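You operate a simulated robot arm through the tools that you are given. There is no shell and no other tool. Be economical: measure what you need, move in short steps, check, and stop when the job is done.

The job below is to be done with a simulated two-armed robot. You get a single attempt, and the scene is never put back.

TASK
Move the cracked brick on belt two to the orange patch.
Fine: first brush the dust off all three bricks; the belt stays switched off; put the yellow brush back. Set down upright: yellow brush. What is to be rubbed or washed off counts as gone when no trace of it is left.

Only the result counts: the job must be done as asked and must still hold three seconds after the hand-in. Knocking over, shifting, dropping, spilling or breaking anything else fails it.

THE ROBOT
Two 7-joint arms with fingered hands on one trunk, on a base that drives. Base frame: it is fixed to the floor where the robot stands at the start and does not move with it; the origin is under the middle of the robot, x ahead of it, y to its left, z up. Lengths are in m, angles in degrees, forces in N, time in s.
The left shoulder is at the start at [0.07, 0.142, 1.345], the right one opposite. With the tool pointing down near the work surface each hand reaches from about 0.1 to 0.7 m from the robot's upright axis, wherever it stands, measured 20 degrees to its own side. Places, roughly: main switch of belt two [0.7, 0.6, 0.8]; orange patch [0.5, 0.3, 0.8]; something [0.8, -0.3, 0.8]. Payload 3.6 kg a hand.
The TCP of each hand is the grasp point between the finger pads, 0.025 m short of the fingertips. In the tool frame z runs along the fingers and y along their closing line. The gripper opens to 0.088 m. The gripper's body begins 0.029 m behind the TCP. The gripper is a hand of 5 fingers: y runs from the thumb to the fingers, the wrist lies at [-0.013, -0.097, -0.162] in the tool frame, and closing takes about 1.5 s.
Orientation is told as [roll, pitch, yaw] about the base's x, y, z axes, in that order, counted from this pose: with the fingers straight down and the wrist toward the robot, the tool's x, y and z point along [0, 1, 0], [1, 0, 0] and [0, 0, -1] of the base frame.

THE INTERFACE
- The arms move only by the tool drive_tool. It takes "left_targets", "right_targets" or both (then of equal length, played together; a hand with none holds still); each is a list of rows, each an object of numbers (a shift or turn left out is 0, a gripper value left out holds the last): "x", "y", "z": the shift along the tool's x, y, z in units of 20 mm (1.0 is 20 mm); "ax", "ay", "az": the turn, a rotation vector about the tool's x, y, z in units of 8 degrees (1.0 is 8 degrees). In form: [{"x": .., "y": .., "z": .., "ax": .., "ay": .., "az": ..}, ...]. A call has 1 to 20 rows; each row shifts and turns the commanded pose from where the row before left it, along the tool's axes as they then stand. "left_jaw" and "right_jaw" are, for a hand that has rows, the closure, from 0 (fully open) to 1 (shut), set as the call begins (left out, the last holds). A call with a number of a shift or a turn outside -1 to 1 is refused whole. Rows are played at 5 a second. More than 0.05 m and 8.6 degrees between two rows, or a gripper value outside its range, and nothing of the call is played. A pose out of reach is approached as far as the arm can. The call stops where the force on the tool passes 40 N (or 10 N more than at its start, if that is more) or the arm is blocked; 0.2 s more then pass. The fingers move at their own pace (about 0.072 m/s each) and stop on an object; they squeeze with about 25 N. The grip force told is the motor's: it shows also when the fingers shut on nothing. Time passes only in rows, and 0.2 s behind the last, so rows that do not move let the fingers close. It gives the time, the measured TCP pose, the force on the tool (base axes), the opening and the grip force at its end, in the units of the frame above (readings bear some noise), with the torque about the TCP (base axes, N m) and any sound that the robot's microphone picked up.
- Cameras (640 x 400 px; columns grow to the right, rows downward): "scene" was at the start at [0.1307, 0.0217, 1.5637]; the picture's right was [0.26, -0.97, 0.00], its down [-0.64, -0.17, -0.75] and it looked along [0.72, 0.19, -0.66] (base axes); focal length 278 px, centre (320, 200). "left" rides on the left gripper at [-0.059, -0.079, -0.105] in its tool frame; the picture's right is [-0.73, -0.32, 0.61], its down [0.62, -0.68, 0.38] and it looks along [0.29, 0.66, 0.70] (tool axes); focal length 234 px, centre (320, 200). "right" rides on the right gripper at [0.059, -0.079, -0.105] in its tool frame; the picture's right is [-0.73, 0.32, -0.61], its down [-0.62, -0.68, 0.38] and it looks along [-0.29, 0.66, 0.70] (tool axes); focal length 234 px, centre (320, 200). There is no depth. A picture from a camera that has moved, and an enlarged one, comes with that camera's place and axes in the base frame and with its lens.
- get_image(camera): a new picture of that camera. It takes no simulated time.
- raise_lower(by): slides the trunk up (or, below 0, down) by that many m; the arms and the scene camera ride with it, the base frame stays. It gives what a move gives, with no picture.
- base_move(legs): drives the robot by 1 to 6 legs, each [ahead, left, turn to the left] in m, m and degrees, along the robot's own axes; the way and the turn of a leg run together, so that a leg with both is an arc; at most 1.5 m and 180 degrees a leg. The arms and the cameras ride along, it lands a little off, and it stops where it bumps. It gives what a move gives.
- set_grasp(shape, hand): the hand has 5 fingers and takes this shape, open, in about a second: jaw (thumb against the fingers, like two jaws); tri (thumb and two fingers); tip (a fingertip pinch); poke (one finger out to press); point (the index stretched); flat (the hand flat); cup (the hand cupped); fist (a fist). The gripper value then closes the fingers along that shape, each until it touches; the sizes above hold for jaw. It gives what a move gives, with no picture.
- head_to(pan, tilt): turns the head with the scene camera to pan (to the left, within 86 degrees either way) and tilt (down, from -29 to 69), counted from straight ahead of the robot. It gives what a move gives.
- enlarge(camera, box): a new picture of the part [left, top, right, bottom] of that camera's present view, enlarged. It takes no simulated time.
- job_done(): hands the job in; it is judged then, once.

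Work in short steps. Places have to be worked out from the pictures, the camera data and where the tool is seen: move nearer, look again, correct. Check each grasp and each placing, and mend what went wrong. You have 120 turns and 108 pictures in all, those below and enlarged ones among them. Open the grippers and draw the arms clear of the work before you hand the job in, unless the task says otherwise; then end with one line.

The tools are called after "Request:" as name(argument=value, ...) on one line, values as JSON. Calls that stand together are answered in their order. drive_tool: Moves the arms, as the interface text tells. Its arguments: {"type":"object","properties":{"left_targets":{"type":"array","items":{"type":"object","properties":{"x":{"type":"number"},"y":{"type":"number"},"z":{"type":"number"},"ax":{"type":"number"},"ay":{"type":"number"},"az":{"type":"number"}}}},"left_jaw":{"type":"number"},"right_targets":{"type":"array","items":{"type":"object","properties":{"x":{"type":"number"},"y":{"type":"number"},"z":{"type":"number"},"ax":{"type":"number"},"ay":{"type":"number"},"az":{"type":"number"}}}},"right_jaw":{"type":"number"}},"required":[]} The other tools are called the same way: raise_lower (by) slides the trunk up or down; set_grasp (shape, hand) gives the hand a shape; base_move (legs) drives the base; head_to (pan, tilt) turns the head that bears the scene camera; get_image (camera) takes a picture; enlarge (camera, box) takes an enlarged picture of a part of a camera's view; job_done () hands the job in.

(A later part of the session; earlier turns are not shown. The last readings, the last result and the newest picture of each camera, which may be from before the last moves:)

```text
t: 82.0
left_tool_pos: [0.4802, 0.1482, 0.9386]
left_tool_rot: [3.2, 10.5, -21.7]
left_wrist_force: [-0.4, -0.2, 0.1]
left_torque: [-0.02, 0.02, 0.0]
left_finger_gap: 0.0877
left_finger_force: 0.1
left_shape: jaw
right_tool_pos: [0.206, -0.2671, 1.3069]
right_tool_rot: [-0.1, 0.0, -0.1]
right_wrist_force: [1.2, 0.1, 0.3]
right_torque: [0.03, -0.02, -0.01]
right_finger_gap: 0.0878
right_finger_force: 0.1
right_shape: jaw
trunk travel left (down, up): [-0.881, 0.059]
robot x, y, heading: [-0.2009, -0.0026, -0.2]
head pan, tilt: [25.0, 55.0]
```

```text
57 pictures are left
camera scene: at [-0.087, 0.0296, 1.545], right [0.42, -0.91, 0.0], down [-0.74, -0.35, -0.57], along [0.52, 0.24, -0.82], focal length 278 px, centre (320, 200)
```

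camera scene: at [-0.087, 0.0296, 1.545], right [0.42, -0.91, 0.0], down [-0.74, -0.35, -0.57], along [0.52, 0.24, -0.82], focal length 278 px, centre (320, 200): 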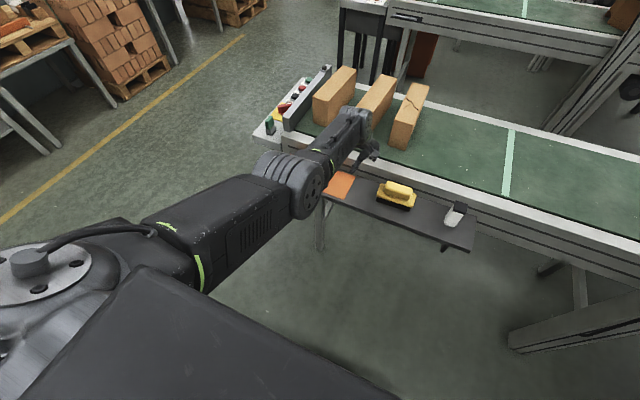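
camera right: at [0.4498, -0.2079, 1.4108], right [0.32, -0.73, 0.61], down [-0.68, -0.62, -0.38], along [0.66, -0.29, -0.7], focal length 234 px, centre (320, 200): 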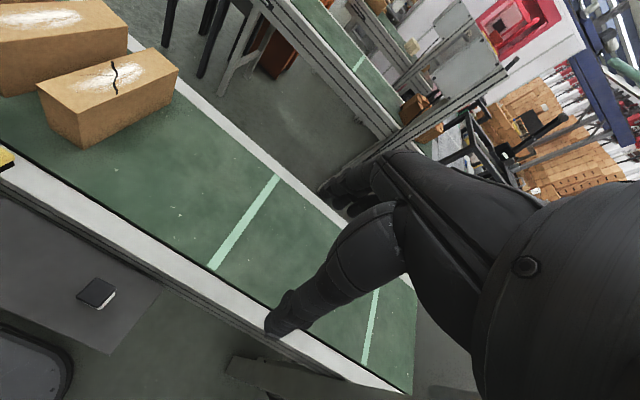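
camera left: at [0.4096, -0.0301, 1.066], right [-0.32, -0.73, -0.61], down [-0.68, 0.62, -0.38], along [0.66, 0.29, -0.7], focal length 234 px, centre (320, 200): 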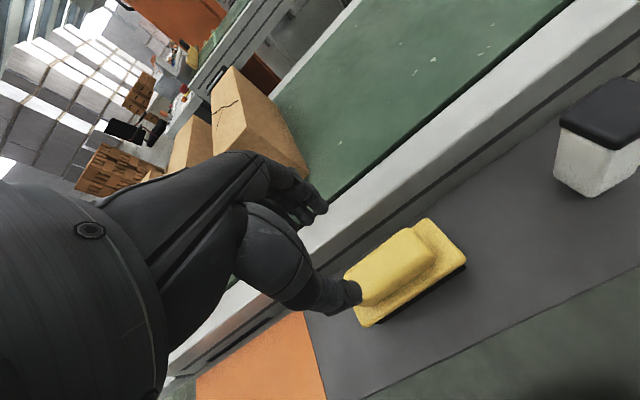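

The base reached something behind at x≈−0.20, so I won't back up any further. The arm is extended now. I'll level the pitch, raise, and then continue the yaw.

Request:
drive_tool(left_targets=[{"ax": -0.45, "ay": -0.1}, {"ax": -0.45, "ay": -0.1}, {"ax": -0.4}, {"z": -1}, {"z": -1}, {"z": -1}, {"z": -1}, {"z": -1}, {"z": -1}, {"z": -1}, {"z": -1}])

Request:
drive_tool(left_targets=[{"az": 0.8}, {"az": 0.8}, {"az": 0.8}, {"az": 0.8}])

Request:
get_image(camera="scene")

```text
t: 84.4
left_tool_pos: [0.4758, 0.1443, 1.101]
left_tool_rot: [1.6, 0.1, -22.1]
left_wrist_force: [0.3, 0.3, 0.2]
left_torque: [-0.02, -0.01, 0.03]
left_finger_gap: 0.0878
left_finger_force: 0.0
left_shape: jaw
right_tool_pos: [0.2053, -0.2676, 1.3071]
right_tool_rot: [0.0, 0.0, -0.1]
right_wrist_force: [0.6, -0.3, -0.2]
right_torque: [-0.03, 0.02, -0.03]
right_finger_gap: 0.0875
right_finger_force: 0.0
right_shape: jaw
trunk travel left (down, up): [-0.881, 0.059]
robot x, y, heading: [-0.2022, 0.0015, -0.0]
head pan, tilt: [25.0, 55.0]
```

```text
t: 85.4
left_tool_pos: [0.4764, 0.1441, 1.0994]
left_tool_rot: [1.4, 0.7, -47.9]
left_wrist_force: [-0.8, -0.7, 0.4]
left_torque: [0.0, -0.02, 0.02]
left_finger_gap: 0.0877
left_finger_force: 0.2
left_shape: jaw
right_tool_pos: [0.2049, -0.2682, 1.3067]
right_tool_rot: [0.0, 0.0, -0.1]
right_wrist_force: [0.4, 0.7, 0.1]
right_torque: [-0.01, 0.04, -0.01]
right_finger_gap: 0.0877
right_finger_force: 0.0
right_shape: jaw
trunk travel left (down, up): [-0.881, 0.059]
robot x, y, heading: [-0.2014, -0.0, -0.0]
head pan, tilt: [25.0, 55.0]
```

```text
56 pictures are left
camera scene: at [-0.088, 0.0299, 1.5451], right [0.42, -0.91, 0.0], down [-0.74, -0.35, -0.57], along [0.52, 0.24, -0.82], focal length 278 px, centre (320, 200)
```

scene: 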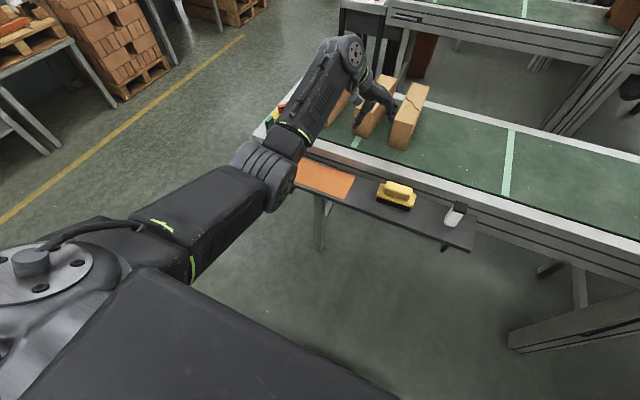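

That works. I'll finish the yaw to −90°.

Request:
drive_tool(left_targets=[{"az": 0.9}, {"az": 0.9}, {"az": 0.9}, {"az": 0.9}, {"az": 0.9}, {"az": 0.75}])

Request:
get_image(camera="scene")

```text
t: 86.8
left_tool_pos: [0.4385, 0.1404, 1.1135]
left_tool_rot: [0.6, 1.5, -89.8]
left_wrist_force: [0.0, -0.3, -0.2]
left_torque: [0.0, 0.01, -0.01]
left_finger_gap: 0.0877
left_finger_force: 0.1
left_shape: jaw
left hand out of reach, approached as far as the arm can: row 4, 5, 6
right_tool_pos: [0.2046, -0.2654, 1.308]
right_tool_rot: [0.0, -0.1, -0.1]
right_wrist_force: [-0.5, 0.6, 0.3]
right_torque: [0.02, 0.04, -0.02]
right_finger_gap: 0.0877
right_finger_force: 0.1
right_shape: jaw
trunk travel left (down, up): [-0.881, 0.059]
robot x, y, heading: [-0.2035, 0.001, -0.0]
head pan, tilt: [25.0, 55.0]
```

```text
55 pictures are left
camera scene: at [-0.0889, 0.0304, 1.5452], right [0.42, -0.91, 0.0], down [-0.74, -0.35, -0.57], along [0.52, 0.24, -0.82], focal length 278 px, centre (320, 200)
```

scene: 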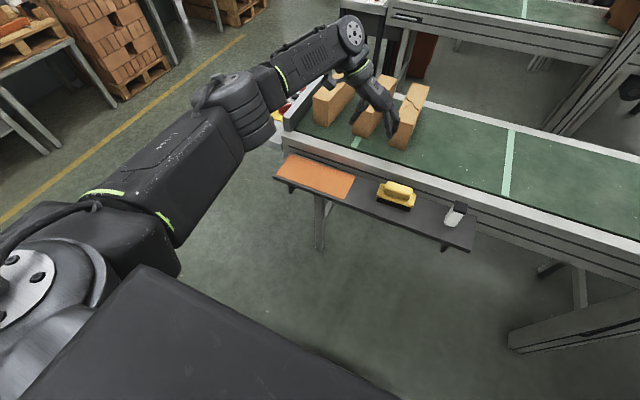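

Yaw −90 is reached, near the reach limit. I'll move the hand right to y≈0.083 and back 0.02 m, then drive forward in two legs so it comes over the cracked brick.

Request:
drive_tool(left_targets=[{"x": -0.5, "y": 0.95}, {"x": -0.5, "y": 0.95}, {"y": 0.95}])

Request:
base_move(legs=[[0.2, 0, 0]])

Request:
get_image(camera="scene")

```text
t: 87.6
left_tool_pos: [0.4202, 0.0818, 1.1109]
left_tool_rot: [0.5, 1.6, -89.7]
left_wrist_force: [0.1, 0.1, 0.5]
left_torque: [0.02, -0.01, 0.02]
left_finger_gap: 0.0879
left_finger_force: 0.1
left_shape: jaw
right_tool_pos: [0.2052, -0.2689, 1.306]
right_tool_rot: [0.1, 0.0, -0.2]
right_wrist_force: [-0.8, 0.2, 0.1]
right_torque: [0.03, -0.03, 0.04]
right_finger_gap: 0.0879
right_finger_force: 0.1
right_shape: jaw
trunk travel left (down, up): [-0.881, 0.059]
robot x, y, heading: [-0.2062, 0.0007, -0.3]
head pan, tilt: [25.0, 55.0]
```

```text
t: 89.2
left_tool_pos: [0.6159, 0.0837, 1.1136]
left_tool_rot: [0.7, 1.6, -89.7]
left_wrist_force: [-0.1, -0.2, 0.1]
left_torque: [0.01, 0.01, -0.01]
left_finger_gap: 0.088
left_finger_force: 0.1
left_shape: jaw
right_tool_pos: [0.3996, -0.2671, 1.3095]
right_tool_rot: [0.0, -0.2, 0.0]
right_wrist_force: [0.0, 0.8, 0.4]
right_torque: [-0.02, -0.01, 0.01]
right_finger_gap: 0.0875
right_finger_force: 0.1
right_shape: jaw
trunk travel left (down, up): [-0.881, 0.059]
robot x, y, heading: [-0.0027, -0.0002, -0.2]
head pan, tilt: [25.0, 55.0]
```

```text
54 pictures are left
camera scene: at [0.1059, 0.0294, 1.5456], right [0.42, -0.91, 0.0], down [-0.74, -0.35, -0.58], along [0.52, 0.24, -0.82], focal length 278 px, centre (320, 200)
```

scene: 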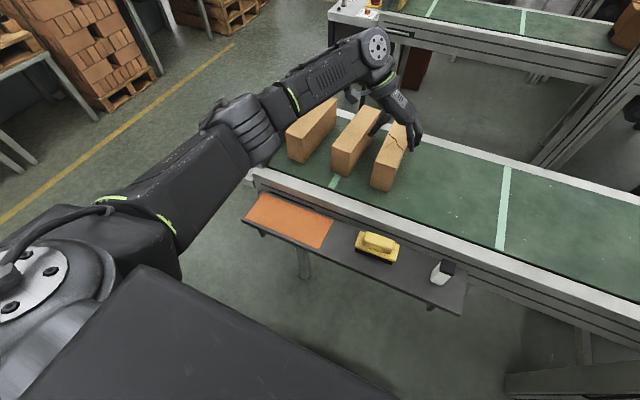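

Clear so far. I'll drive a further 0.15 m and trim the tilt.

Request:
base_move(legs=[[0.15, 0, 0]])

Request:
drive_tool(left_targets=[{"ay": 0.2, "ax": -0.08}, {"z": 0}])

Request:
get_image(camera="scene")

Request:
get_image(camera="left")

```text
t: 90.5
left_tool_pos: [0.7659, 0.084, 1.1117]
left_tool_rot: [0.6, 1.5, -89.7]
left_wrist_force: [-0.1, 0.2, -1.2]
left_torque: [0.04, -0.02, 0.0]
left_finger_gap: 0.0878
left_finger_force: 0.2
left_shape: jaw
right_tool_pos: [0.5517, -0.2664, 1.3074]
right_tool_rot: [-0.1, -0.2, 0.1]
right_wrist_force: [0.1, 1.1, 0.2]
right_torque: [0.0, 0.01, -0.01]
right_finger_gap: 0.0876
right_finger_force: 0.0
right_shape: jaw
trunk travel left (down, up): [-0.881, 0.059]
robot x, y, heading: [0.145, -0.0028, 0.1]
head pan, tilt: [25.0, 55.0]
```

```text
t: 91.1
left_tool_pos: [0.7674, 0.084, 1.1125]
left_tool_rot: [2.3, 0.9, -89.6]
left_wrist_force: [-0.3, -0.1, 0.1]
left_torque: [0.0, 0.0, -0.04]
left_finger_gap: 0.0876
left_finger_force: 0.1
left_shape: jaw
right_tool_pos: [0.5525, -0.2661, 1.3088]
right_tool_rot: [0.0, -0.1, 0.1]
right_wrist_force: [0.3, -0.3, 0.0]
right_torque: [0.0, 0.01, -0.01]
right_finger_gap: 0.0874
right_finger_force: 0.0
right_shape: jaw
trunk travel left (down, up): [-0.881, 0.059]
robot x, y, heading: [0.1451, -0.0046, 0.3]
head pan, tilt: [25.0, 55.0]
```

```text
53 pictures are left
camera scene: at [0.2585, 0.0298, 1.5454], right [0.42, -0.91, 0.0], down [-0.74, -0.35, -0.57], along [0.52, 0.24, -0.82], focal length 278 px, centre (320, 200)
```

scene: 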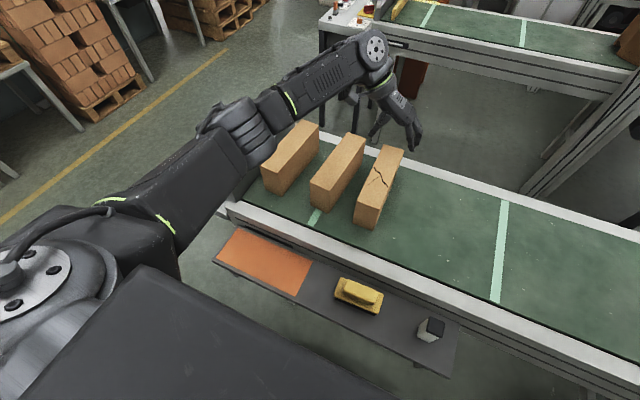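

```text
52 pictures are left
camera left: at [0.7044, 0.1608, 1.2166], right [-0.7, 0.33, -0.63], down [0.63, 0.69, -0.35], along [0.32, -0.64, -0.69], focal length 234 px, centre (320, 200)
```

left: 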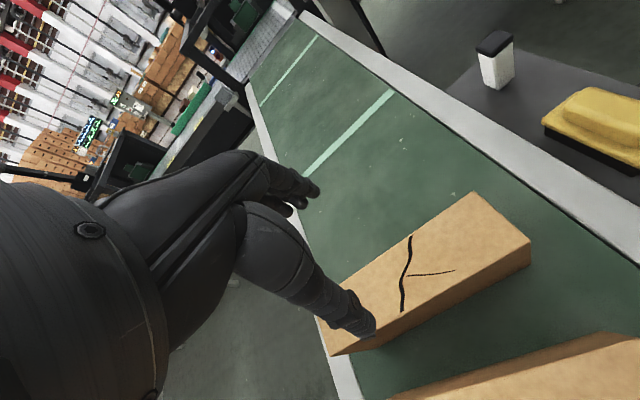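

The tilt mapping is clear now (roll ↔ ay, pitch ↔ ax). The brick centre reads (0.775, 0.087). I'll level, nudge and descend to 1.03 for a closer look.

Request:
drive_tool(left_targets=[{"ay": -0.29, "ax": -0.11, "az": 0.05}, {"x": 0.4, "y": -0.15}, {"z": 1}, {"z": 1}, {"z": 1}, {"z": 1}])

Request:
get_image(camera="left")

Request:
enlarge(camera="scene", box=[240, 80, 440, 240])

```text
t: 92.5
left_tool_pos: [0.7773, 0.0887, 1.0306]
left_tool_rot: [-0.2, 0.1, -90.0]
left_wrist_force: [-1.3, 0.4, 0.4]
left_torque: [0.0, 0.01, 0.0]
left_finger_gap: 0.0879
left_finger_force: 0.0
left_shape: jaw
right_tool_pos: [0.5547, -0.2666, 1.3066]
right_tool_rot: [0.0, 0.0, 0.2]
right_wrist_force: [0.2, -0.1, 0.1]
right_torque: [0.01, -0.01, -0.02]
right_finger_gap: 0.0878
right_finger_force: 0.0
right_shape: jaw
trunk travel left (down, up): [-0.881, 0.059]
robot x, y, heading: [0.1467, -0.0002, 0.1]
head pan, tilt: [25.0, 55.0]
```

```text
51 pictures are left
camera left: at [0.7187, 0.166, 1.1373], right [-0.73, 0.32, -0.6], down [0.62, 0.68, -0.39], along [0.29, -0.66, -0.7], focal length 234 px, centre (320, 200)
```

left: 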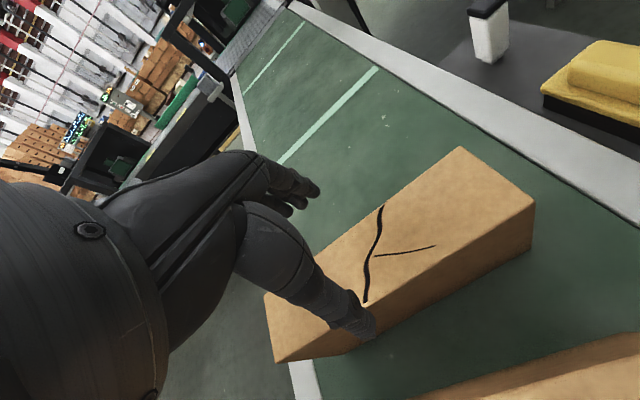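

```text
2.50 times, centred on (340, 160) of scene
camera zoom: at [0.2606, 0.0293, 1.5452], right [0.42, -0.91, 0.0], down [-0.74, -0.35, -0.57], along [0.52, 0.24, -0.82], focal length 695 px, centre (270, 300)
```

zoom: 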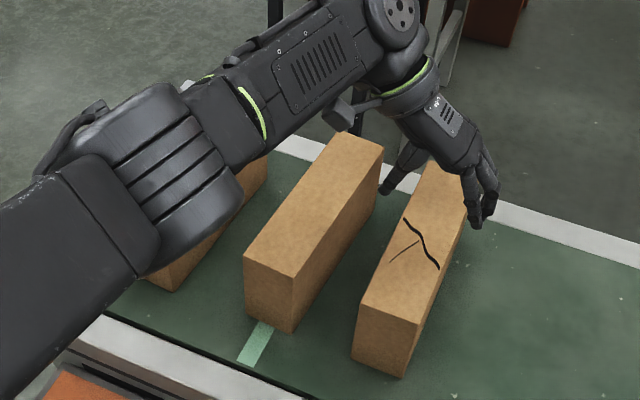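

The brick spans x 0.667–0.894 and y 0.055–0.115, so its centre is (0.780, 0.085). I'll nudge and descend to z≈0.97, straddling it.

Request:
drive_tool(left_targets=[{"x": 0.15, "y": 0.18}, {"z": 0.75}, {"z": 0.75}, {"z": 0.75}, {"z": 0.75}])

Request:
get_image(camera="left")

Request:
enlarge(camera="scene", box=[240, 80, 440, 240])

```text
t: 93.7
left_tool_pos: [0.7641, 0.0843, 0.9729]
left_tool_rot: [-0.1, 0.0, -90.0]
left_wrist_force: [-0.8, 0.4, 0.5]
left_torque: [-0.02, 0.02, 0.02]
left_finger_gap: 0.0877
left_finger_force: 0.1
left_shape: jaw
left hand out of reach, approached as far as the arm can: row 3, 4, 5
right_tool_pos: [0.5544, -0.2659, 1.3068]
right_tool_rot: [0.0, -0.1, 0.0]
right_wrist_force: [0.5, -0.3, 0.2]
right_torque: [0.01, 0.02, -0.02]
right_finger_gap: 0.0878
right_finger_force: 0.0
right_shape: jaw
trunk travel left (down, up): [-0.881, 0.059]
robot x, y, heading: [0.1454, 0.0007, 0.1]
head pan, tilt: [25.0, 55.0]
```

```text
49 pictures are left
camera left: at [0.7057, 0.1634, 1.0788], right [-0.73, 0.32, -0.61], down [0.62, 0.68, -0.39], along [0.29, -0.66, -0.7], focal length 234 px, centre (320, 200)
```

left: 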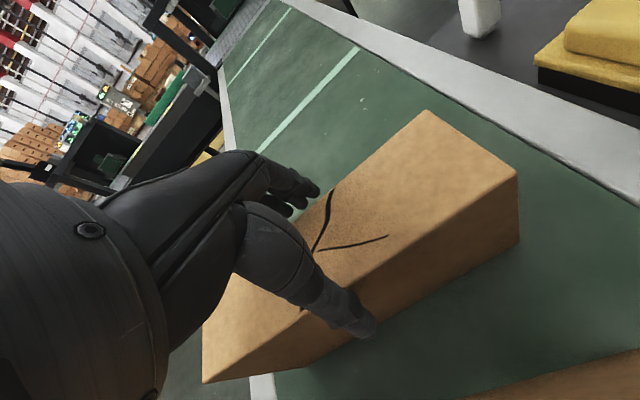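

```text
2.50 times, centred on (340, 160) of scene
camera zoom: at [0.2603, 0.0301, 1.5453], right [0.42, -0.91, 0.0], down [-0.74, -0.35, -0.57], along [0.52, 0.24, -0.82], focal length 695 px, centre (270, 300)
```

zoom: 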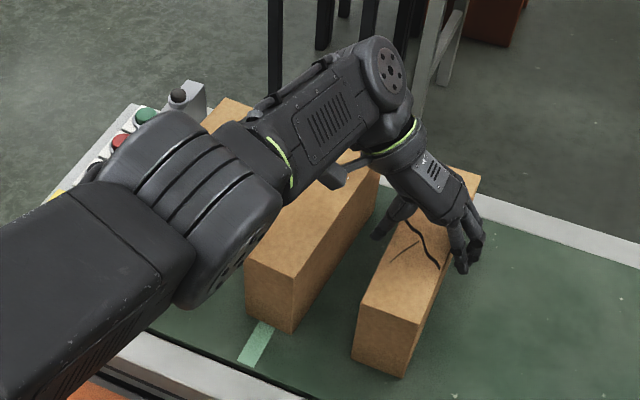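

The arm drifted to x=0.764 at its reach limit. I'll lift clear, drive 0.02 m forward, and then use the trunk for the descent.

Request:
drive_tool(left_targets=[{"z": -1}, {"z": -1}])

Request:
base_move(legs=[[0.02, 0, 0]])

```text
t: 94.3
left_tool_pos: [0.7632, 0.0846, 1.013]
left_tool_rot: [-0.3, -0.2, -90.0]
left_wrist_force: [0.2, 0.0, 0.1]
left_torque: [0.02, 0.0, 0.0]
left_finger_gap: 0.0881
left_finger_force: 0.1
left_shape: jaw
right_tool_pos: [0.5531, -0.2656, 1.3081]
right_tool_rot: [0.0, -0.1, 0.2]
right_wrist_force: [0.2, -0.1, 0.5]
right_torque: [0.03, 0.01, 0.01]
right_finger_gap: 0.0878
right_finger_force: 0.1
right_shape: jaw
trunk travel left (down, up): [-0.881, 0.059]
robot x, y, heading: [0.1438, -0.0023, 0.1]
head pan, tilt: [25.0, 55.0]
```

```text
t: 95.1
left_tool_pos: [0.7787, 0.0844, 1.0158]
left_tool_rot: [0.1, 0.0, -90.0]
left_wrist_force: [0.5, 0.5, -0.5]
left_torque: [0.0, -0.01, 0.06]
left_finger_gap: 0.0877
left_finger_force: 0.1
left_shape: jaw
right_tool_pos: [0.568, -0.2658, 1.3095]
right_tool_rot: [0.0, -0.3, 0.2]
right_wrist_force: [-0.6, -0.5, 0.5]
right_torque: [0.02, -0.02, 0.01]
right_finger_gap: 0.0877
right_finger_force: 0.1
right_shape: jaw
trunk travel left (down, up): [-0.881, 0.059]
robot x, y, heading: [0.1622, -0.0034, 0.2]
head pan, tilt: [25.0, 55.0]
```

The hand is centred at (0.779, 0.084). I'll lower the trunk by 0.05 m and look.

Request:
raise_lower(by=-0.05)

Request:
get_image(camera="left")

Request:
get_image(camera="scene")

```text
t: 96.0
left_tool_pos: [0.7857, 0.0848, 0.9624]
left_tool_rot: [-0.2, 0.0, -90.0]
left_wrist_force: [0.2, 0.6, -0.6]
left_torque: [-0.03, -0.02, 0.03]
left_finger_gap: 0.088
left_finger_force: 0.0
left_shape: jaw
right_tool_pos: [0.575, -0.2663, 1.2567]
right_tool_rot: [0.1, 0.0, 0.2]
right_wrist_force: [1.6, 0.0, -0.1]
right_torque: [-0.02, -0.01, 0.03]
right_finger_gap: 0.088
right_finger_force: 0.0
right_shape: jaw
trunk travel left (down, up): [-0.831, 0.109]
robot x, y, heading: [0.1651, -0.0019, 0.0]
head pan, tilt: [25.0, 55.0]
```

```text
47 pictures are left
camera left: at [0.7264, 0.1628, 1.0683], right [-0.73, 0.32, -0.61], down [0.62, 0.68, -0.39], along [0.29, -0.66, -0.7], focal length 234 px, centre (320, 200)
```

left: 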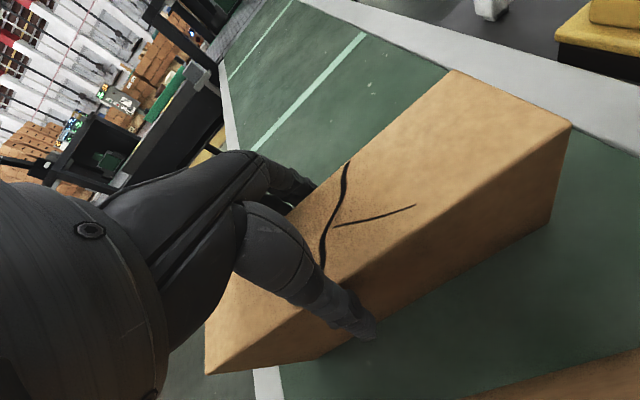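

```text
46 pictures are left
camera scene: at [0.281, 0.03, 1.4951], right [0.42, -0.91, 0.0], down [-0.74, -0.35, -0.57], along [0.52, 0.24, -0.82], focal length 278 px, centre (320, 200)
```

scene: 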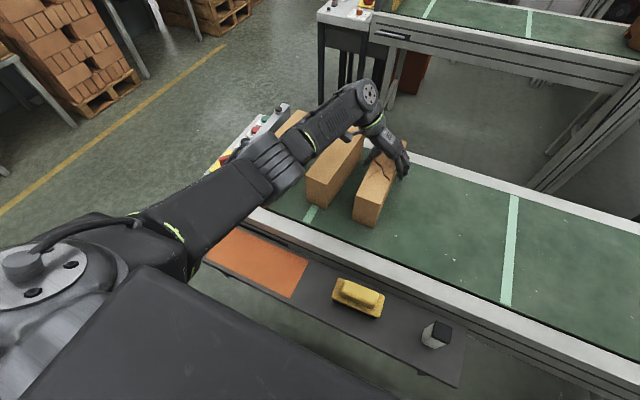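

Fingers straddle the brick with no contact. I'll shift −0.005 m in x and lower to z≈0.943.

Request:
drive_tool(left_targets=[{"x": -0.27}, {"z": 0.5}, {"z": 0.45}, {"z": 0}])

Request:
enlarge(camera="scene", box=[290, 80, 450, 240])

```text
t: 97.0
left_tool_pos: [0.7784, 0.0852, 0.9459]
left_tool_rot: [-0.2, -0.1, -90.0]
left_wrist_force: [2.4, 1.8, 10.3]
left_torque: [0.07, 0.07, 0.0]
left_finger_gap: 0.0881
left_finger_force: 0.1
left_shape: jaw
right_tool_pos: [0.573, -0.2658, 1.2577]
right_tool_rot: [0.0, -0.1, 0.1]
right_wrist_force: [0.2, 0.2, -0.3]
right_torque: [0.01, -0.01, -0.01]
right_finger_gap: 0.088
right_finger_force: 0.0
right_shape: jaw
trunk travel left (down, up): [-0.831, 0.109]
robot x, y, heading: [0.1637, 0.0003, 0.1]
head pan, tilt: [25.0, 55.0]
```

```text
2.50 times, centred on (370, 160) of scene
camera zoom: at [0.2789, 0.0301, 1.4955], right [0.42, -0.91, 0.0], down [-0.74, -0.35, -0.57], along [0.52, 0.24, -0.82], focal length 695 px, centre (195, 300)
```

zoom: 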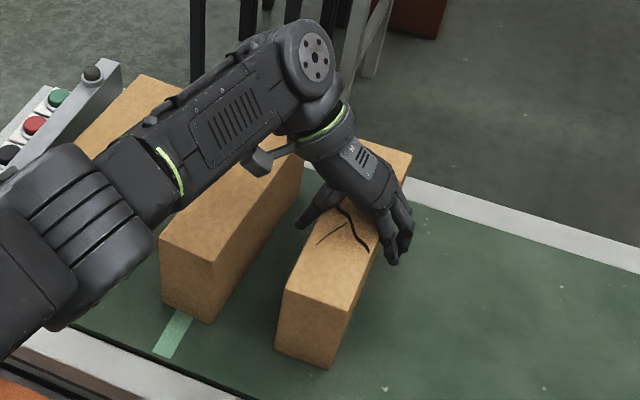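

The palm touches the brick top lightly (10 N), so the top is at about 0.975. I'll back up 4 mm and close.

Request:
drive_tool(left_targets=[{"z": -0.25, "x": -0.1}, {"z": 0}])

Request:
drive_tool(left_targets=[{"z": 0}, {"z": 0}, {"z": 0}, {"z": 0}, {"z": 0}, {"z": 0}, {"z": 0}, {"z": 0}], left_jaw=1)

Request:
get_image(camera="left")

```text
t: 97.6
left_tool_pos: [0.7767, 0.0848, 0.9482]
left_tool_rot: [-0.2, 0.0, -90.0]
left_wrist_force: [0.6, 1.9, -1.0]
left_torque: [-0.01, 0.02, -0.02]
left_finger_gap: 0.088
left_finger_force: 0.1
left_shape: jaw
right_tool_pos: [0.5744, -0.2659, 1.2575]
right_tool_rot: [0.1, -0.1, 0.1]
right_wrist_force: [-0.2, -1.0, -0.1]
right_torque: [-0.01, 0.03, 0.0]
right_finger_gap: 0.0879
right_finger_force: 0.0
right_shape: jaw
trunk travel left (down, up): [-0.831, 0.109]
robot x, y, heading: [0.1661, -0.0041, 0.1]
head pan, tilt: [25.0, 55.0]
```

```text
t: 99.4
left_tool_pos: [0.7765, 0.084, 0.9486]
left_tool_rot: [-0.1, 0.0, -90.0]
left_wrist_force: [1.4, 1.5, 0.7]
left_torque: [-0.27, -0.04, -0.17]
left_finger_gap: 0.0638
left_finger_force: 25.3
left_shape: jaw
right_tool_pos: [0.5741, -0.2657, 1.258]
right_tool_rot: [0.0, -0.1, 0.1]
right_wrist_force: [-0.6, 0.2, -0.4]
right_torque: [0.01, 0.04, 0.01]
right_finger_gap: 0.0877
right_finger_force: 0.0
right_shape: jaw
trunk travel left (down, up): [-0.831, 0.109]
robot x, y, heading: [0.1676, 0.0027, 0.0]
head pan, tilt: [25.0, 55.0]
```

```text
44 pictures are left
camera left: at [0.7184, 0.1628, 1.0548], right [-0.73, 0.32, -0.61], down [0.62, 0.68, -0.39], along [0.29, -0.66, -0.7], focal length 234 px, centre (320, 200)
```

left: 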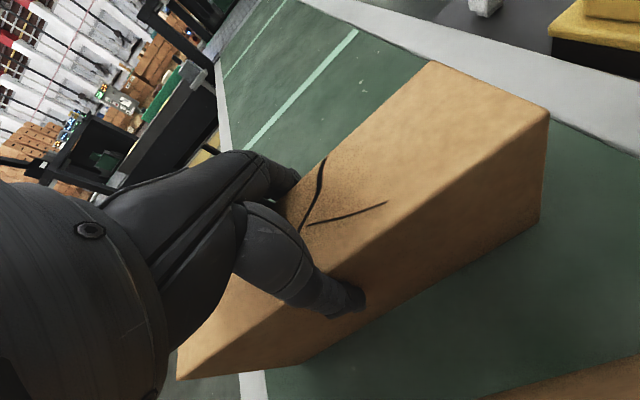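

Gripped at 0.064. I'll do a small test lift of 12 mm.

Request:
drive_tool(left_targets=[{"z": -0.2}, {"z": -0.2}, {"z": -0.2}, {"z": 0}])

Request:
enlarge(camera="scene", box=[290, 80, 450, 240])

Request:
get_image(camera="left")

```text
t: 100.4
left_tool_pos: [0.7784, 0.0853, 0.9581]
left_tool_rot: [-0.3, 0.0, -90.0]
left_wrist_force: [0.0, -0.9, -11.5]
left_torque: [0.01, 0.01, 0.01]
left_finger_gap: 0.0631
left_finger_force: 24.2
left_shape: jaw
right_tool_pos: [0.576, -0.2654, 1.2555]
right_tool_rot: [0.0, -0.1, 0.2]
right_wrist_force: [-0.8, -0.6, 0.1]
right_torque: [0.01, 0.02, 0.01]
right_finger_gap: 0.088
right_finger_force: 0.0
right_shape: jaw
trunk travel left (down, up): [-0.831, 0.109]
robot x, y, heading: [0.1649, -0.0013, 0.1]
head pan, tilt: [25.0, 55.0]
```

```text
2.50 times, centred on (370, 160) of scene
camera zoom: at [0.2827, 0.0301, 1.495], right [0.42, -0.91, 0.0], down [-0.74, -0.35, -0.57], along [0.52, 0.24, -0.82], focal length 695 px, centre (195, 300)
```

zoom: 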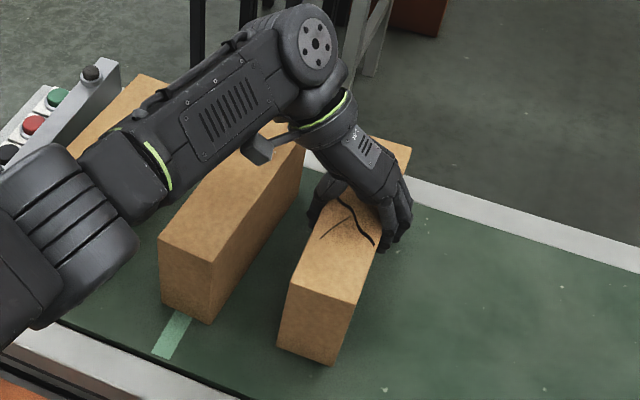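

```text
42 pictures are left
camera left: at [0.7201, 0.1629, 1.0655], right [-0.73, 0.32, -0.6], down [0.62, 0.68, -0.39], along [0.29, -0.66, -0.7], focal length 234 px, centre (320, 200)
```

left: 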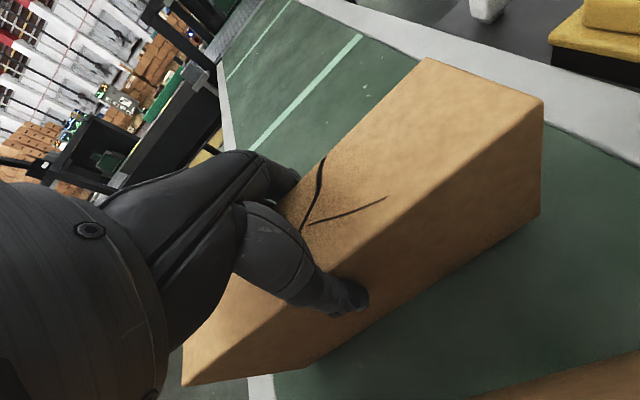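

The brick hangs level at about 11.5 N with no slip. I'll raise the trunk 0.07 m and back the base straight out from between the bricks.

Request:
raise_lower(by=0.07)

Request:
base_move(legs=[[-0.15, 0, 0]])

Request:
get_image(camera="scene")

```text
t: 101.5
left_tool_pos: [0.7777, 0.0832, 1.0303]
left_tool_rot: [-0.2, 0.0, -90.0]
left_wrist_force: [-0.4, 0.2, -12.1]
left_torque: [-0.03, 0.05, -0.01]
left_finger_gap: 0.0634
left_finger_force: 24.9
left_shape: jaw
right_tool_pos: [0.5761, -0.2673, 1.3259]
right_tool_rot: [0.0, 0.0, 0.1]
right_wrist_force: [0.5, -0.3, 0.6]
right_torque: [0.0, -0.01, -0.03]
right_finger_gap: 0.0875
right_finger_force: 0.0
right_shape: jaw
trunk travel left (down, up): [-0.901, 0.039]
robot x, y, heading: [0.1648, -0.0008, 0.0]
head pan, tilt: [25.0, 55.0]
```

```text
t: 102.9
left_tool_pos: [0.6292, 0.0828, 1.0277]
left_tool_rot: [-0.5, 0.0, -90.0]
left_wrist_force: [0.0, -0.4, -12.2]
left_torque: [-0.03, 0.0, -0.01]
left_finger_gap: 0.0634
left_finger_force: 25.2
left_shape: jaw
right_tool_pos: [0.4288, -0.2659, 1.3248]
right_tool_rot: [0.0, 0.2, 0.1]
right_wrist_force: [0.2, 0.1, -0.4]
right_torque: [-0.03, 0.04, 0.01]
right_finger_gap: 0.0876
right_finger_force: 0.0
right_shape: jaw
trunk travel left (down, up): [-0.901, 0.039]
robot x, y, heading: [0.0113, -0.0018, -0.1]
head pan, tilt: [25.0, 55.0]
```

```text
41 pictures are left
camera scene: at [0.1352, 0.03, 1.5647], right [0.42, -0.91, 0.0], down [-0.74, -0.35, -0.57], along [0.52, 0.24, -0.82], focal length 278 px, centre (320, 200)
```

scene: 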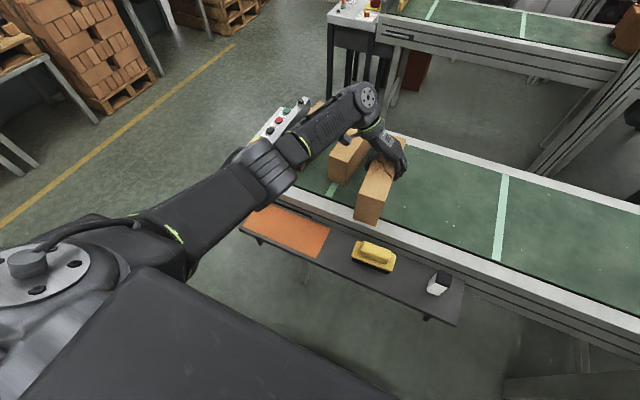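

The brick is held well. I'll back off another 0.13 m.

Request:
base_move(legs=[[-0.13, 0, 0]])

Request:
drive_tool(left_targets=[{"y": -0.9}, {"y": -0.9}, {"y": -0.9}, {"y": -0.9}, {"y": -0.9}, {"y": -0.9}])

Request:
get_image(camera="scene")

```text
t: 104.2
left_tool_pos: [0.4997, 0.0837, 1.0288]
left_tool_rot: [-0.5, -0.1, -90.0]
left_wrist_force: [0.0, 0.1, -12.4]
left_torque: [-0.02, 0.06, 0.02]
left_finger_gap: 0.0633
left_finger_force: 24.9
left_shape: jaw
right_tool_pos: [0.2985, -0.2656, 1.3253]
right_tool_rot: [0.0, 0.2, 0.2]
right_wrist_force: [0.3, 0.1, 0.6]
right_torque: [0.02, 0.01, 0.0]
right_finger_gap: 0.0878
right_finger_force: 0.1
right_shape: jaw
trunk travel left (down, up): [-0.901, 0.039]
robot x, y, heading: [-0.115, -0.0009, 0.0]
head pan, tilt: [25.0, 55.0]
```

```text
t: 105.6
left_tool_pos: [0.4953, 0.1932, 1.0295]
left_tool_rot: [-0.2, -0.1, -89.9]
left_wrist_force: [-0.2, -0.6, -12.9]
left_torque: [-0.01, 0.03, 0.0]
left_finger_gap: 0.0633
left_finger_force: 25.3
left_shape: jaw
right_tool_pos: [0.2944, -0.2656, 1.3272]
right_tool_rot: [-0.1, 0.0, 0.1]
right_wrist_force: [0.8, 0.0, 0.3]
right_torque: [-0.01, 0.01, 0.01]
right_finger_gap: 0.0876
right_finger_force: 0.0
right_shape: jaw
trunk travel left (down, up): [-0.901, 0.039]
robot x, y, heading: [-0.1148, 0.0014, 0.2]
head pan, tilt: [25.0, 55.0]
```

```text
40 pictures are left
camera scene: at [0.0012, 0.0311, 1.565], right [0.42, -0.91, 0.0], down [-0.74, -0.35, -0.57], along [0.52, 0.24, -0.82], focal length 278 px, centre (320, 200)
```

scene: 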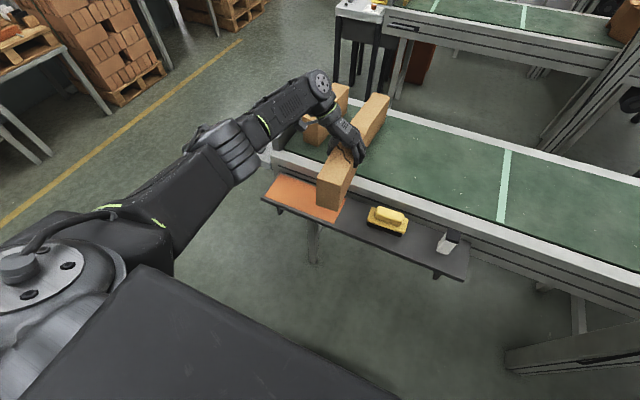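

Now I rotate the brick toward yaw 0 in half-steps, watching the posture.

Request:
drive_tool(left_targets=[{"az": -0.7}, {"az": -0.7}, {"az": -0.7}, {"az": -0.7}, {"az": -0.7}, {"az": -0.7}, {"az": -0.7}, {"az": -0.7}])

Request:
drive_tool(left_targets=[{"az": -0.7}, {"az": -0.7}, {"az": -0.7}, {"az": -0.7}, {"az": -0.7}, {"az": -0.7}, {"az": -0.7}, {"az": -0.7}, {"az": -0.05}])

Request:
get_image(camera="scene")

Request:
get_image(camera="left")

```text
t: 107.4
left_tool_pos: [0.4964, 0.192, 1.0292]
left_tool_rot: [-0.2, 0.0, -45.1]
left_wrist_force: [-0.7, -0.1, -11.8]
left_torque: [-0.03, -0.04, 0.03]
left_finger_gap: 0.063
left_finger_force: 24.5
left_shape: jaw
right_tool_pos: [0.2944, -0.2669, 1.3276]
right_tool_rot: [0.0, 0.0, 0.1]
right_wrist_force: [-0.1, 0.9, 0.4]
right_torque: [-0.02, -0.03, 0.0]
right_finger_gap: 0.0879
right_finger_force: 0.0
right_shape: jaw
trunk travel left (down, up): [-0.901, 0.039]
robot x, y, heading: [-0.1153, -0.0037, -0.1]
head pan, tilt: [25.0, 55.0]
```

```text
t: 109.4
left_tool_pos: [0.4974, 0.1929, 1.0291]
left_tool_rot: [-0.1, 0.2, 0.1]
left_wrist_force: [-0.2, 0.1, -11.1]
left_torque: [-0.01, -0.02, 0.03]
left_finger_gap: 0.063
left_finger_force: 25.2
left_shape: jaw
right_tool_pos: [0.296, -0.266, 1.3267]
right_tool_rot: [0.1, 0.1, 0.1]
right_wrist_force: [0.3, -0.7, -0.6]
right_torque: [0.01, -0.01, -0.01]
right_finger_gap: 0.0879
right_finger_force: 0.1
right_shape: jaw
trunk travel left (down, up): [-0.901, 0.039]
robot x, y, heading: [-0.1149, -0.0014, 0.1]
head pan, tilt: [25.0, 55.0]
```

```text
39 pictures are left
camera scene: at [0.0018, 0.0302, 1.565], right [0.42, -0.91, 0.0], down [-0.74, -0.35, -0.57], along [0.52, 0.24, -0.82], focal length 278 px, centre (320, 200)
```

scene: 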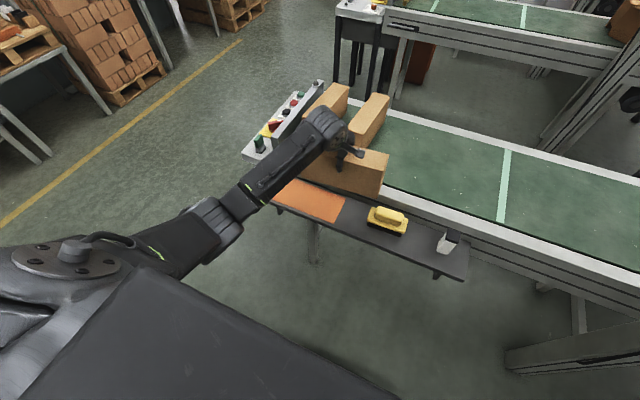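

```text
38 pictures are left
camera left: at [0.4192, 0.1333, 1.1356], right [-0.32, -0.73, -0.6], down [-0.68, 0.62, -0.38], along [0.65, 0.29, -0.7], focal length 234 px, centre (320, 200)
```

left: 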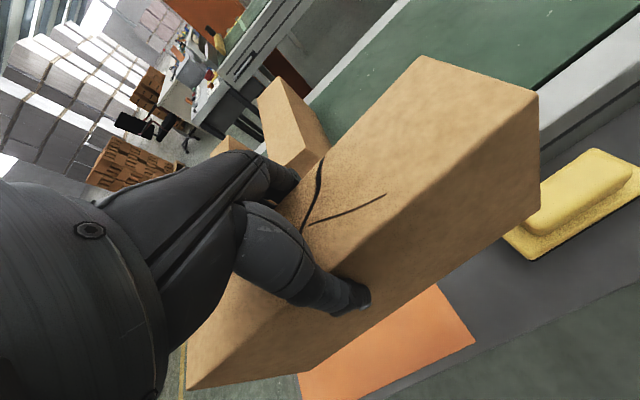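

The brick now lies along the patch's direction. With the shelf at 0.80, the patch spans x≈0.424–0.530 and y≈0.178–0.437. I'll move to (0.477, 0.309) and lower part way.

Request:
drive_tool(left_targets=[{"x": 0.97, "y": -0.17}, {"x": 0.97, "y": -0.17}, {"x": 0.97, "y": -0.17}, {"x": 0.97, "y": -0.17}, {"x": 0.97, "y": -0.17}, {"x": 0.97, "y": -0.17}, {"z": 0.8}, {"z": 0.8}, {"z": 0.8}, {"z": 0.8}])

Request:
get_image(camera="left")

Request:
enlarge(camera="scene", box=[220, 90, 460, 290])

```text
t: 111.6
left_tool_pos: [0.4773, 0.3092, 0.9654]
left_tool_rot: [-0.2, 0.2, 0.0]
left_wrist_force: [-0.3, 0.2, -11.7]
left_torque: [0.0, 0.01, 0.02]
left_finger_gap: 0.063
left_finger_force: 24.9
left_shape: jaw
right_tool_pos: [0.2969, -0.2659, 1.3268]
right_tool_rot: [0.0, 0.0, 0.2]
right_wrist_force: [-0.3, -0.3, 0.0]
right_torque: [-0.02, 0.0, 0.02]
right_finger_gap: 0.0875
right_finger_force: 0.0
right_shape: jaw
trunk travel left (down, up): [-0.901, 0.039]
robot x, y, heading: [-0.1156, -0.0005, 0.1]
head pan, tilt: [25.0, 55.0]
```

```text
37 pictures are left
camera left: at [0.3991, 0.2503, 1.0711], right [-0.33, -0.73, -0.6], down [-0.68, 0.62, -0.38], along [0.65, 0.29, -0.7], focal length 234 px, centre (320, 200)
```

left: 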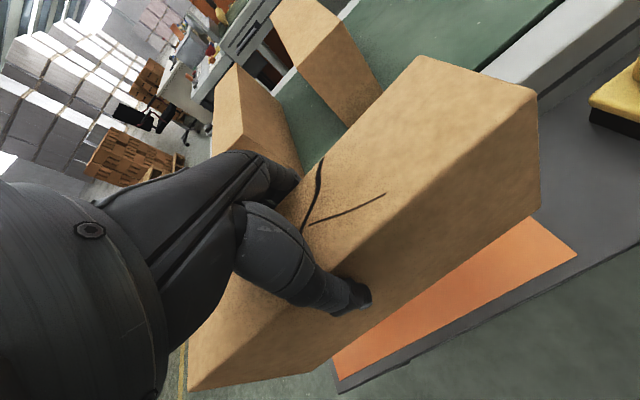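

```text
2.00 times, centred on (340, 190) of scene
camera zoom: at [0.002, 0.0307, 1.565], right [0.42, -0.91, 0.0], down [-0.74, -0.35, -0.57], along [0.52, 0.24, -0.82], focal length 556 px, centre (280, 220)
```

zoom: 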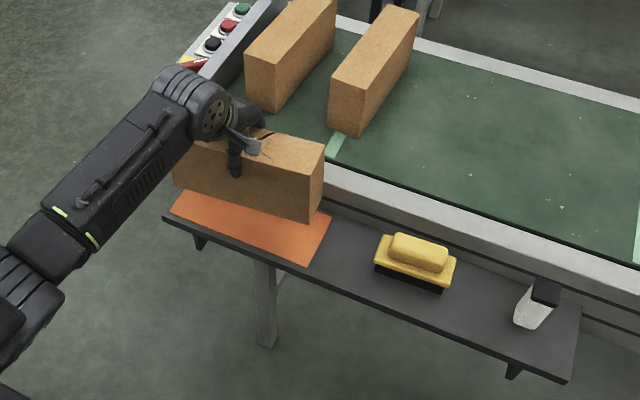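

The patch centre is confirmed at (0.478, 0.308), and the brick's own centre is about 0.01 m right of the TCP. I'll shift +0.008 m in y and lower to just above the shelf.

Request:
drive_tool(left_targets=[{"x": 0.4, "y": 0.04}, {"z": 0.8}, {"z": 0.8}, {"z": 0.8}, {"z": 0.6}])

Request:
get_image(camera="left")

Request:
enlarge(camera="scene", box=[220, 90, 420, 250])

```text
t: 112.8
left_tool_pos: [0.4771, 0.3179, 0.9055]
left_tool_rot: [-0.1, 0.3, 0.0]
left_wrist_force: [0.8, 0.7, -11.9]
left_torque: [-0.02, -0.01, -0.02]
left_finger_gap: 0.0629
left_finger_force: 24.9
left_shape: jaw
right_tool_pos: [0.2969, -0.2653, 1.3264]
right_tool_rot: [-0.1, 0.1, 0.1]
right_wrist_force: [-0.1, 0.1, 0.4]
right_torque: [-0.02, -0.04, -0.03]
right_finger_gap: 0.0876
right_finger_force: 0.1
right_shape: jaw
trunk travel left (down, up): [-0.901, 0.039]
robot x, y, heading: [-0.113, 0.0009, -0.1]
head pan, tilt: [25.0, 55.0]
```

```text
35 pictures are left
camera left: at [0.3989, 0.2582, 1.011], right [-0.33, -0.73, -0.61], down [-0.68, 0.62, -0.38], along [0.65, 0.29, -0.7], focal length 234 px, centre (320, 200)
```

left: 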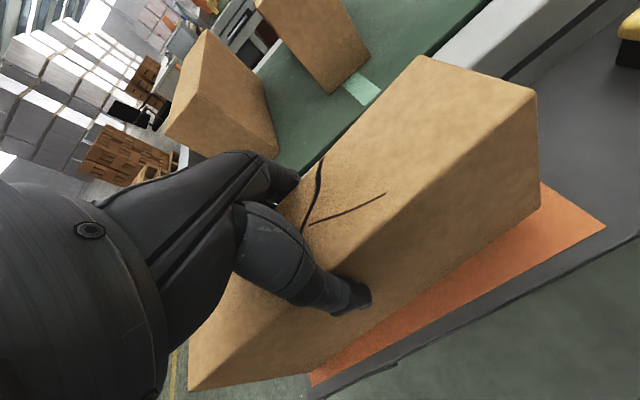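

```text
2.50 times, centred on (320, 170) of scene
camera zoom: at [0.002, 0.0308, 1.565], right [0.42, -0.91, 0.0], down [-0.74, -0.35, -0.57], along [0.52, 0.24, -0.82], focal length 695 px, centre (320, 275)
```

zoom: 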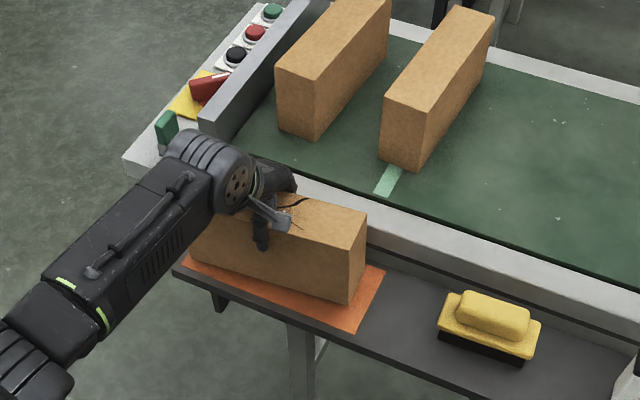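

Alignment looks good: the brick's y-centre is about 0.307. I'll lower in fine steps to contact.

Request:
drive_tool(left_targets=[{"z": 0.3}, {"z": 0.3}, {"z": 0.15}, {"z": 0}])

Request:
drive_tool(left_targets=[{"z": 0.12}, {"z": 0}])

Request:
drive_tool(left_targets=[{"z": 0.12}, {"z": 0}])

```text
t: 113.8
left_tool_pos: [0.477, 0.316, 0.8932]
left_tool_rot: [0.0, -0.1, 0.0]
left_wrist_force: [0.3, 0.1, -1.6]
left_torque: [0.35, -0.29, 0.01]
left_finger_gap: 0.0631
left_finger_force: 24.6
left_shape: jaw
right_tool_pos: [0.2935, -0.2671, 1.3277]
right_tool_rot: [0.0, -0.1, 0.1]
right_wrist_force: [0.0, 0.7, -0.2]
right_torque: [-0.02, -0.03, 0.0]
right_finger_gap: 0.0875
right_finger_force: 0.1
right_shape: jaw
trunk travel left (down, up): [-0.901, 0.039]
robot x, y, heading: [-0.1165, -0.0025, -0.0]
head pan, tilt: [25.0, 55.0]
```

```text
t: 114.4
left_tool_pos: [0.4755, 0.3174, 0.8917]
left_tool_rot: [-0.1, -0.1, 0.0]
left_wrist_force: [-0.7, 0.0, 9.7]
left_torque: [0.35, -0.64, 0.03]
left_finger_gap: 0.0628
left_finger_force: 25.6
left_shape: jaw
right_tool_pos: [0.2923, -0.2672, 1.3279]
right_tool_rot: [0.1, -0.1, 0.1]
right_wrist_force: [1.2, 0.3, 0.0]
right_torque: [0.0, -0.01, 0.01]
right_finger_gap: 0.0879
right_finger_force: 0.2
right_shape: jaw
trunk travel left (down, up): [-0.901, 0.039]
robot x, y, heading: [-0.1167, -0.004, 0.1]
head pan, tilt: [25.0, 55.0]
```

```text
t: 115.0
left_tool_pos: [0.4736, 0.3157, 0.89]
left_tool_rot: [0.0, -0.3, 0.0]
left_wrist_force: [0.6, 3.1, 20.6]
left_torque: [0.37, -0.79, 0.0]
left_finger_gap: 0.0628
left_finger_force: 24.8
left_shape: jaw
right_tool_pos: [0.2884, -0.2676, 1.3276]
right_tool_rot: [0.1, -0.3, 0.1]
right_wrist_force: [-0.7, 0.4, 0.2]
right_torque: [-0.03, -0.03, 0.02]
right_finger_gap: 0.0875
right_finger_force: 0.2
right_shape: jaw
trunk travel left (down, up): [-0.901, 0.039]
robot x, y, heading: [-0.1167, 0.0011, 0.3]
head pan, tilt: [25.0, 55.0]
```

The brick is resting on the patch. I'll ease the pressure and check the placing before release.

Request:
drive_tool(left_targets=[{"z": -0.14}, {"z": 0}])

Request:
enlarge(camera="scene", box=[240, 140, 380, 240])

Request:
get_image(camera="left")

```text
t: 115.6
left_tool_pos: [0.4739, 0.3162, 0.8912]
left_tool_rot: [0.0, 0.2, 0.0]
left_wrist_force: [1.3, 1.2, 12.8]
left_torque: [0.25, -0.77, 0.01]
left_finger_gap: 0.0628
left_finger_force: 24.4
left_shape: jaw
right_tool_pos: [0.2913, -0.2672, 1.3271]
right_tool_rot: [0.1, -0.2, 0.1]
right_wrist_force: [-0.5, -0.3, -0.4]
right_torque: [-0.02, 0.0, 0.01]
right_finger_gap: 0.0877
right_finger_force: 0.0
right_shape: jaw
trunk travel left (down, up): [-0.901, 0.039]
robot x, y, heading: [-0.1151, -0.0006, -0.0]
head pan, tilt: [25.0, 55.0]
```

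```text
4.00 times, centred on (310, 190) of scene
camera zoom: at [-0.0033, 0.0285, 1.5654], right [0.42, -0.91, 0.0], down [-0.74, -0.35, -0.57], along [0.52, 0.24, -0.82], focal length 1112 px, centre (360, 240)
```

zoom: 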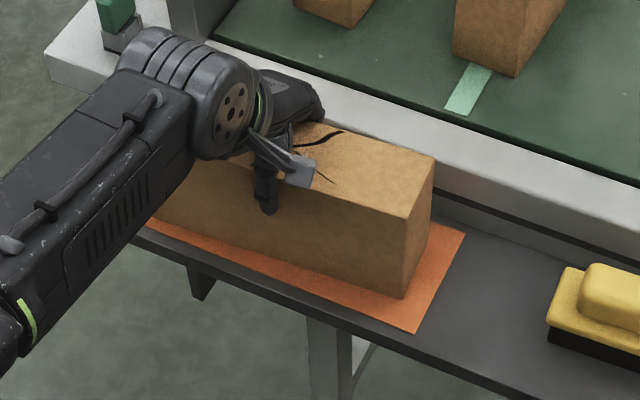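

```text
32 pictures are left
camera left: at [0.3957, 0.2563, 0.9965], right [-0.32, -0.73, -0.61], down [-0.68, 0.62, -0.38], along [0.66, 0.29, -0.7], focal length 234 px, centre (320, 200)
```

left: 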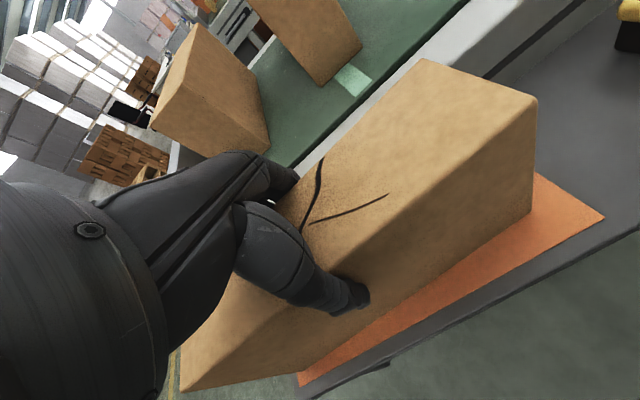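

The brick is on the patch, but yawed about 3.5° so its left-near corner has little margin. I'll lift 8 mm, correct the yaw, shift +0.005 m in x, and set it down again.

Request:
drive_tool(left_targets=[{"z": -0.4}, {"az": 0.42, "y": 0.25}, {"z": 0.2}, {"z": 0.15}, {"z": 0}])

Request:
enlarge(camera="scene", box=[240, 140, 380, 240])

Request:
get_image(camera="left")

```text
t: 116.8
left_tool_pos: [0.4806, 0.317, 0.8925]
left_tool_rot: [0.0, 0.1, -3.3]
left_wrist_force: [-1.8, 1.5, 1.6]
left_torque: [0.26, -0.17, 0.04]
left_finger_gap: 0.0627
left_finger_force: 25.2
left_shape: jaw
right_tool_pos: [0.2923, -0.2658, 1.3272]
right_tool_rot: [0.0, 0.0, 0.1]
right_wrist_force: [0.3, -0.5, -0.3]
right_torque: [0.05, 0.01, -0.01]
right_finger_gap: 0.0877
right_finger_force: 0.1
right_shape: jaw
trunk travel left (down, up): [-0.901, 0.039]
robot x, y, heading: [-0.1142, -0.0029, 0.1]
head pan, tilt: [25.0, 55.0]
```

```text
4.00 times, centred on (310, 190) of scene
camera zoom: at [-0.002, 0.0292, 1.5655], right [0.42, -0.91, 0.0], down [-0.74, -0.35, -0.57], along [0.52, 0.24, -0.82], focal length 1112 px, centre (360, 240)
```

zoom: 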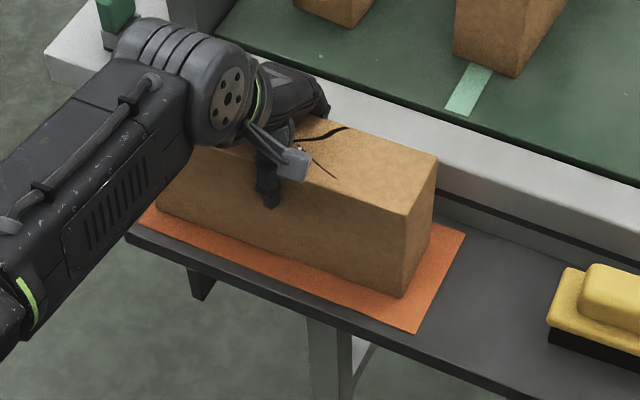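

```text
30 pictures are left
camera left: at [0.3989, 0.2617, 0.9977], right [-0.36, -0.71, -0.61], down [-0.64, 0.66, -0.38], along [0.67, 0.25, -0.7], focal length 234 px, centre (320, 200)
```

left: 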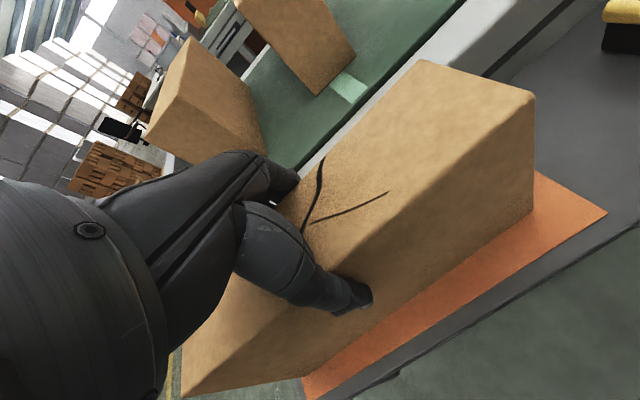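

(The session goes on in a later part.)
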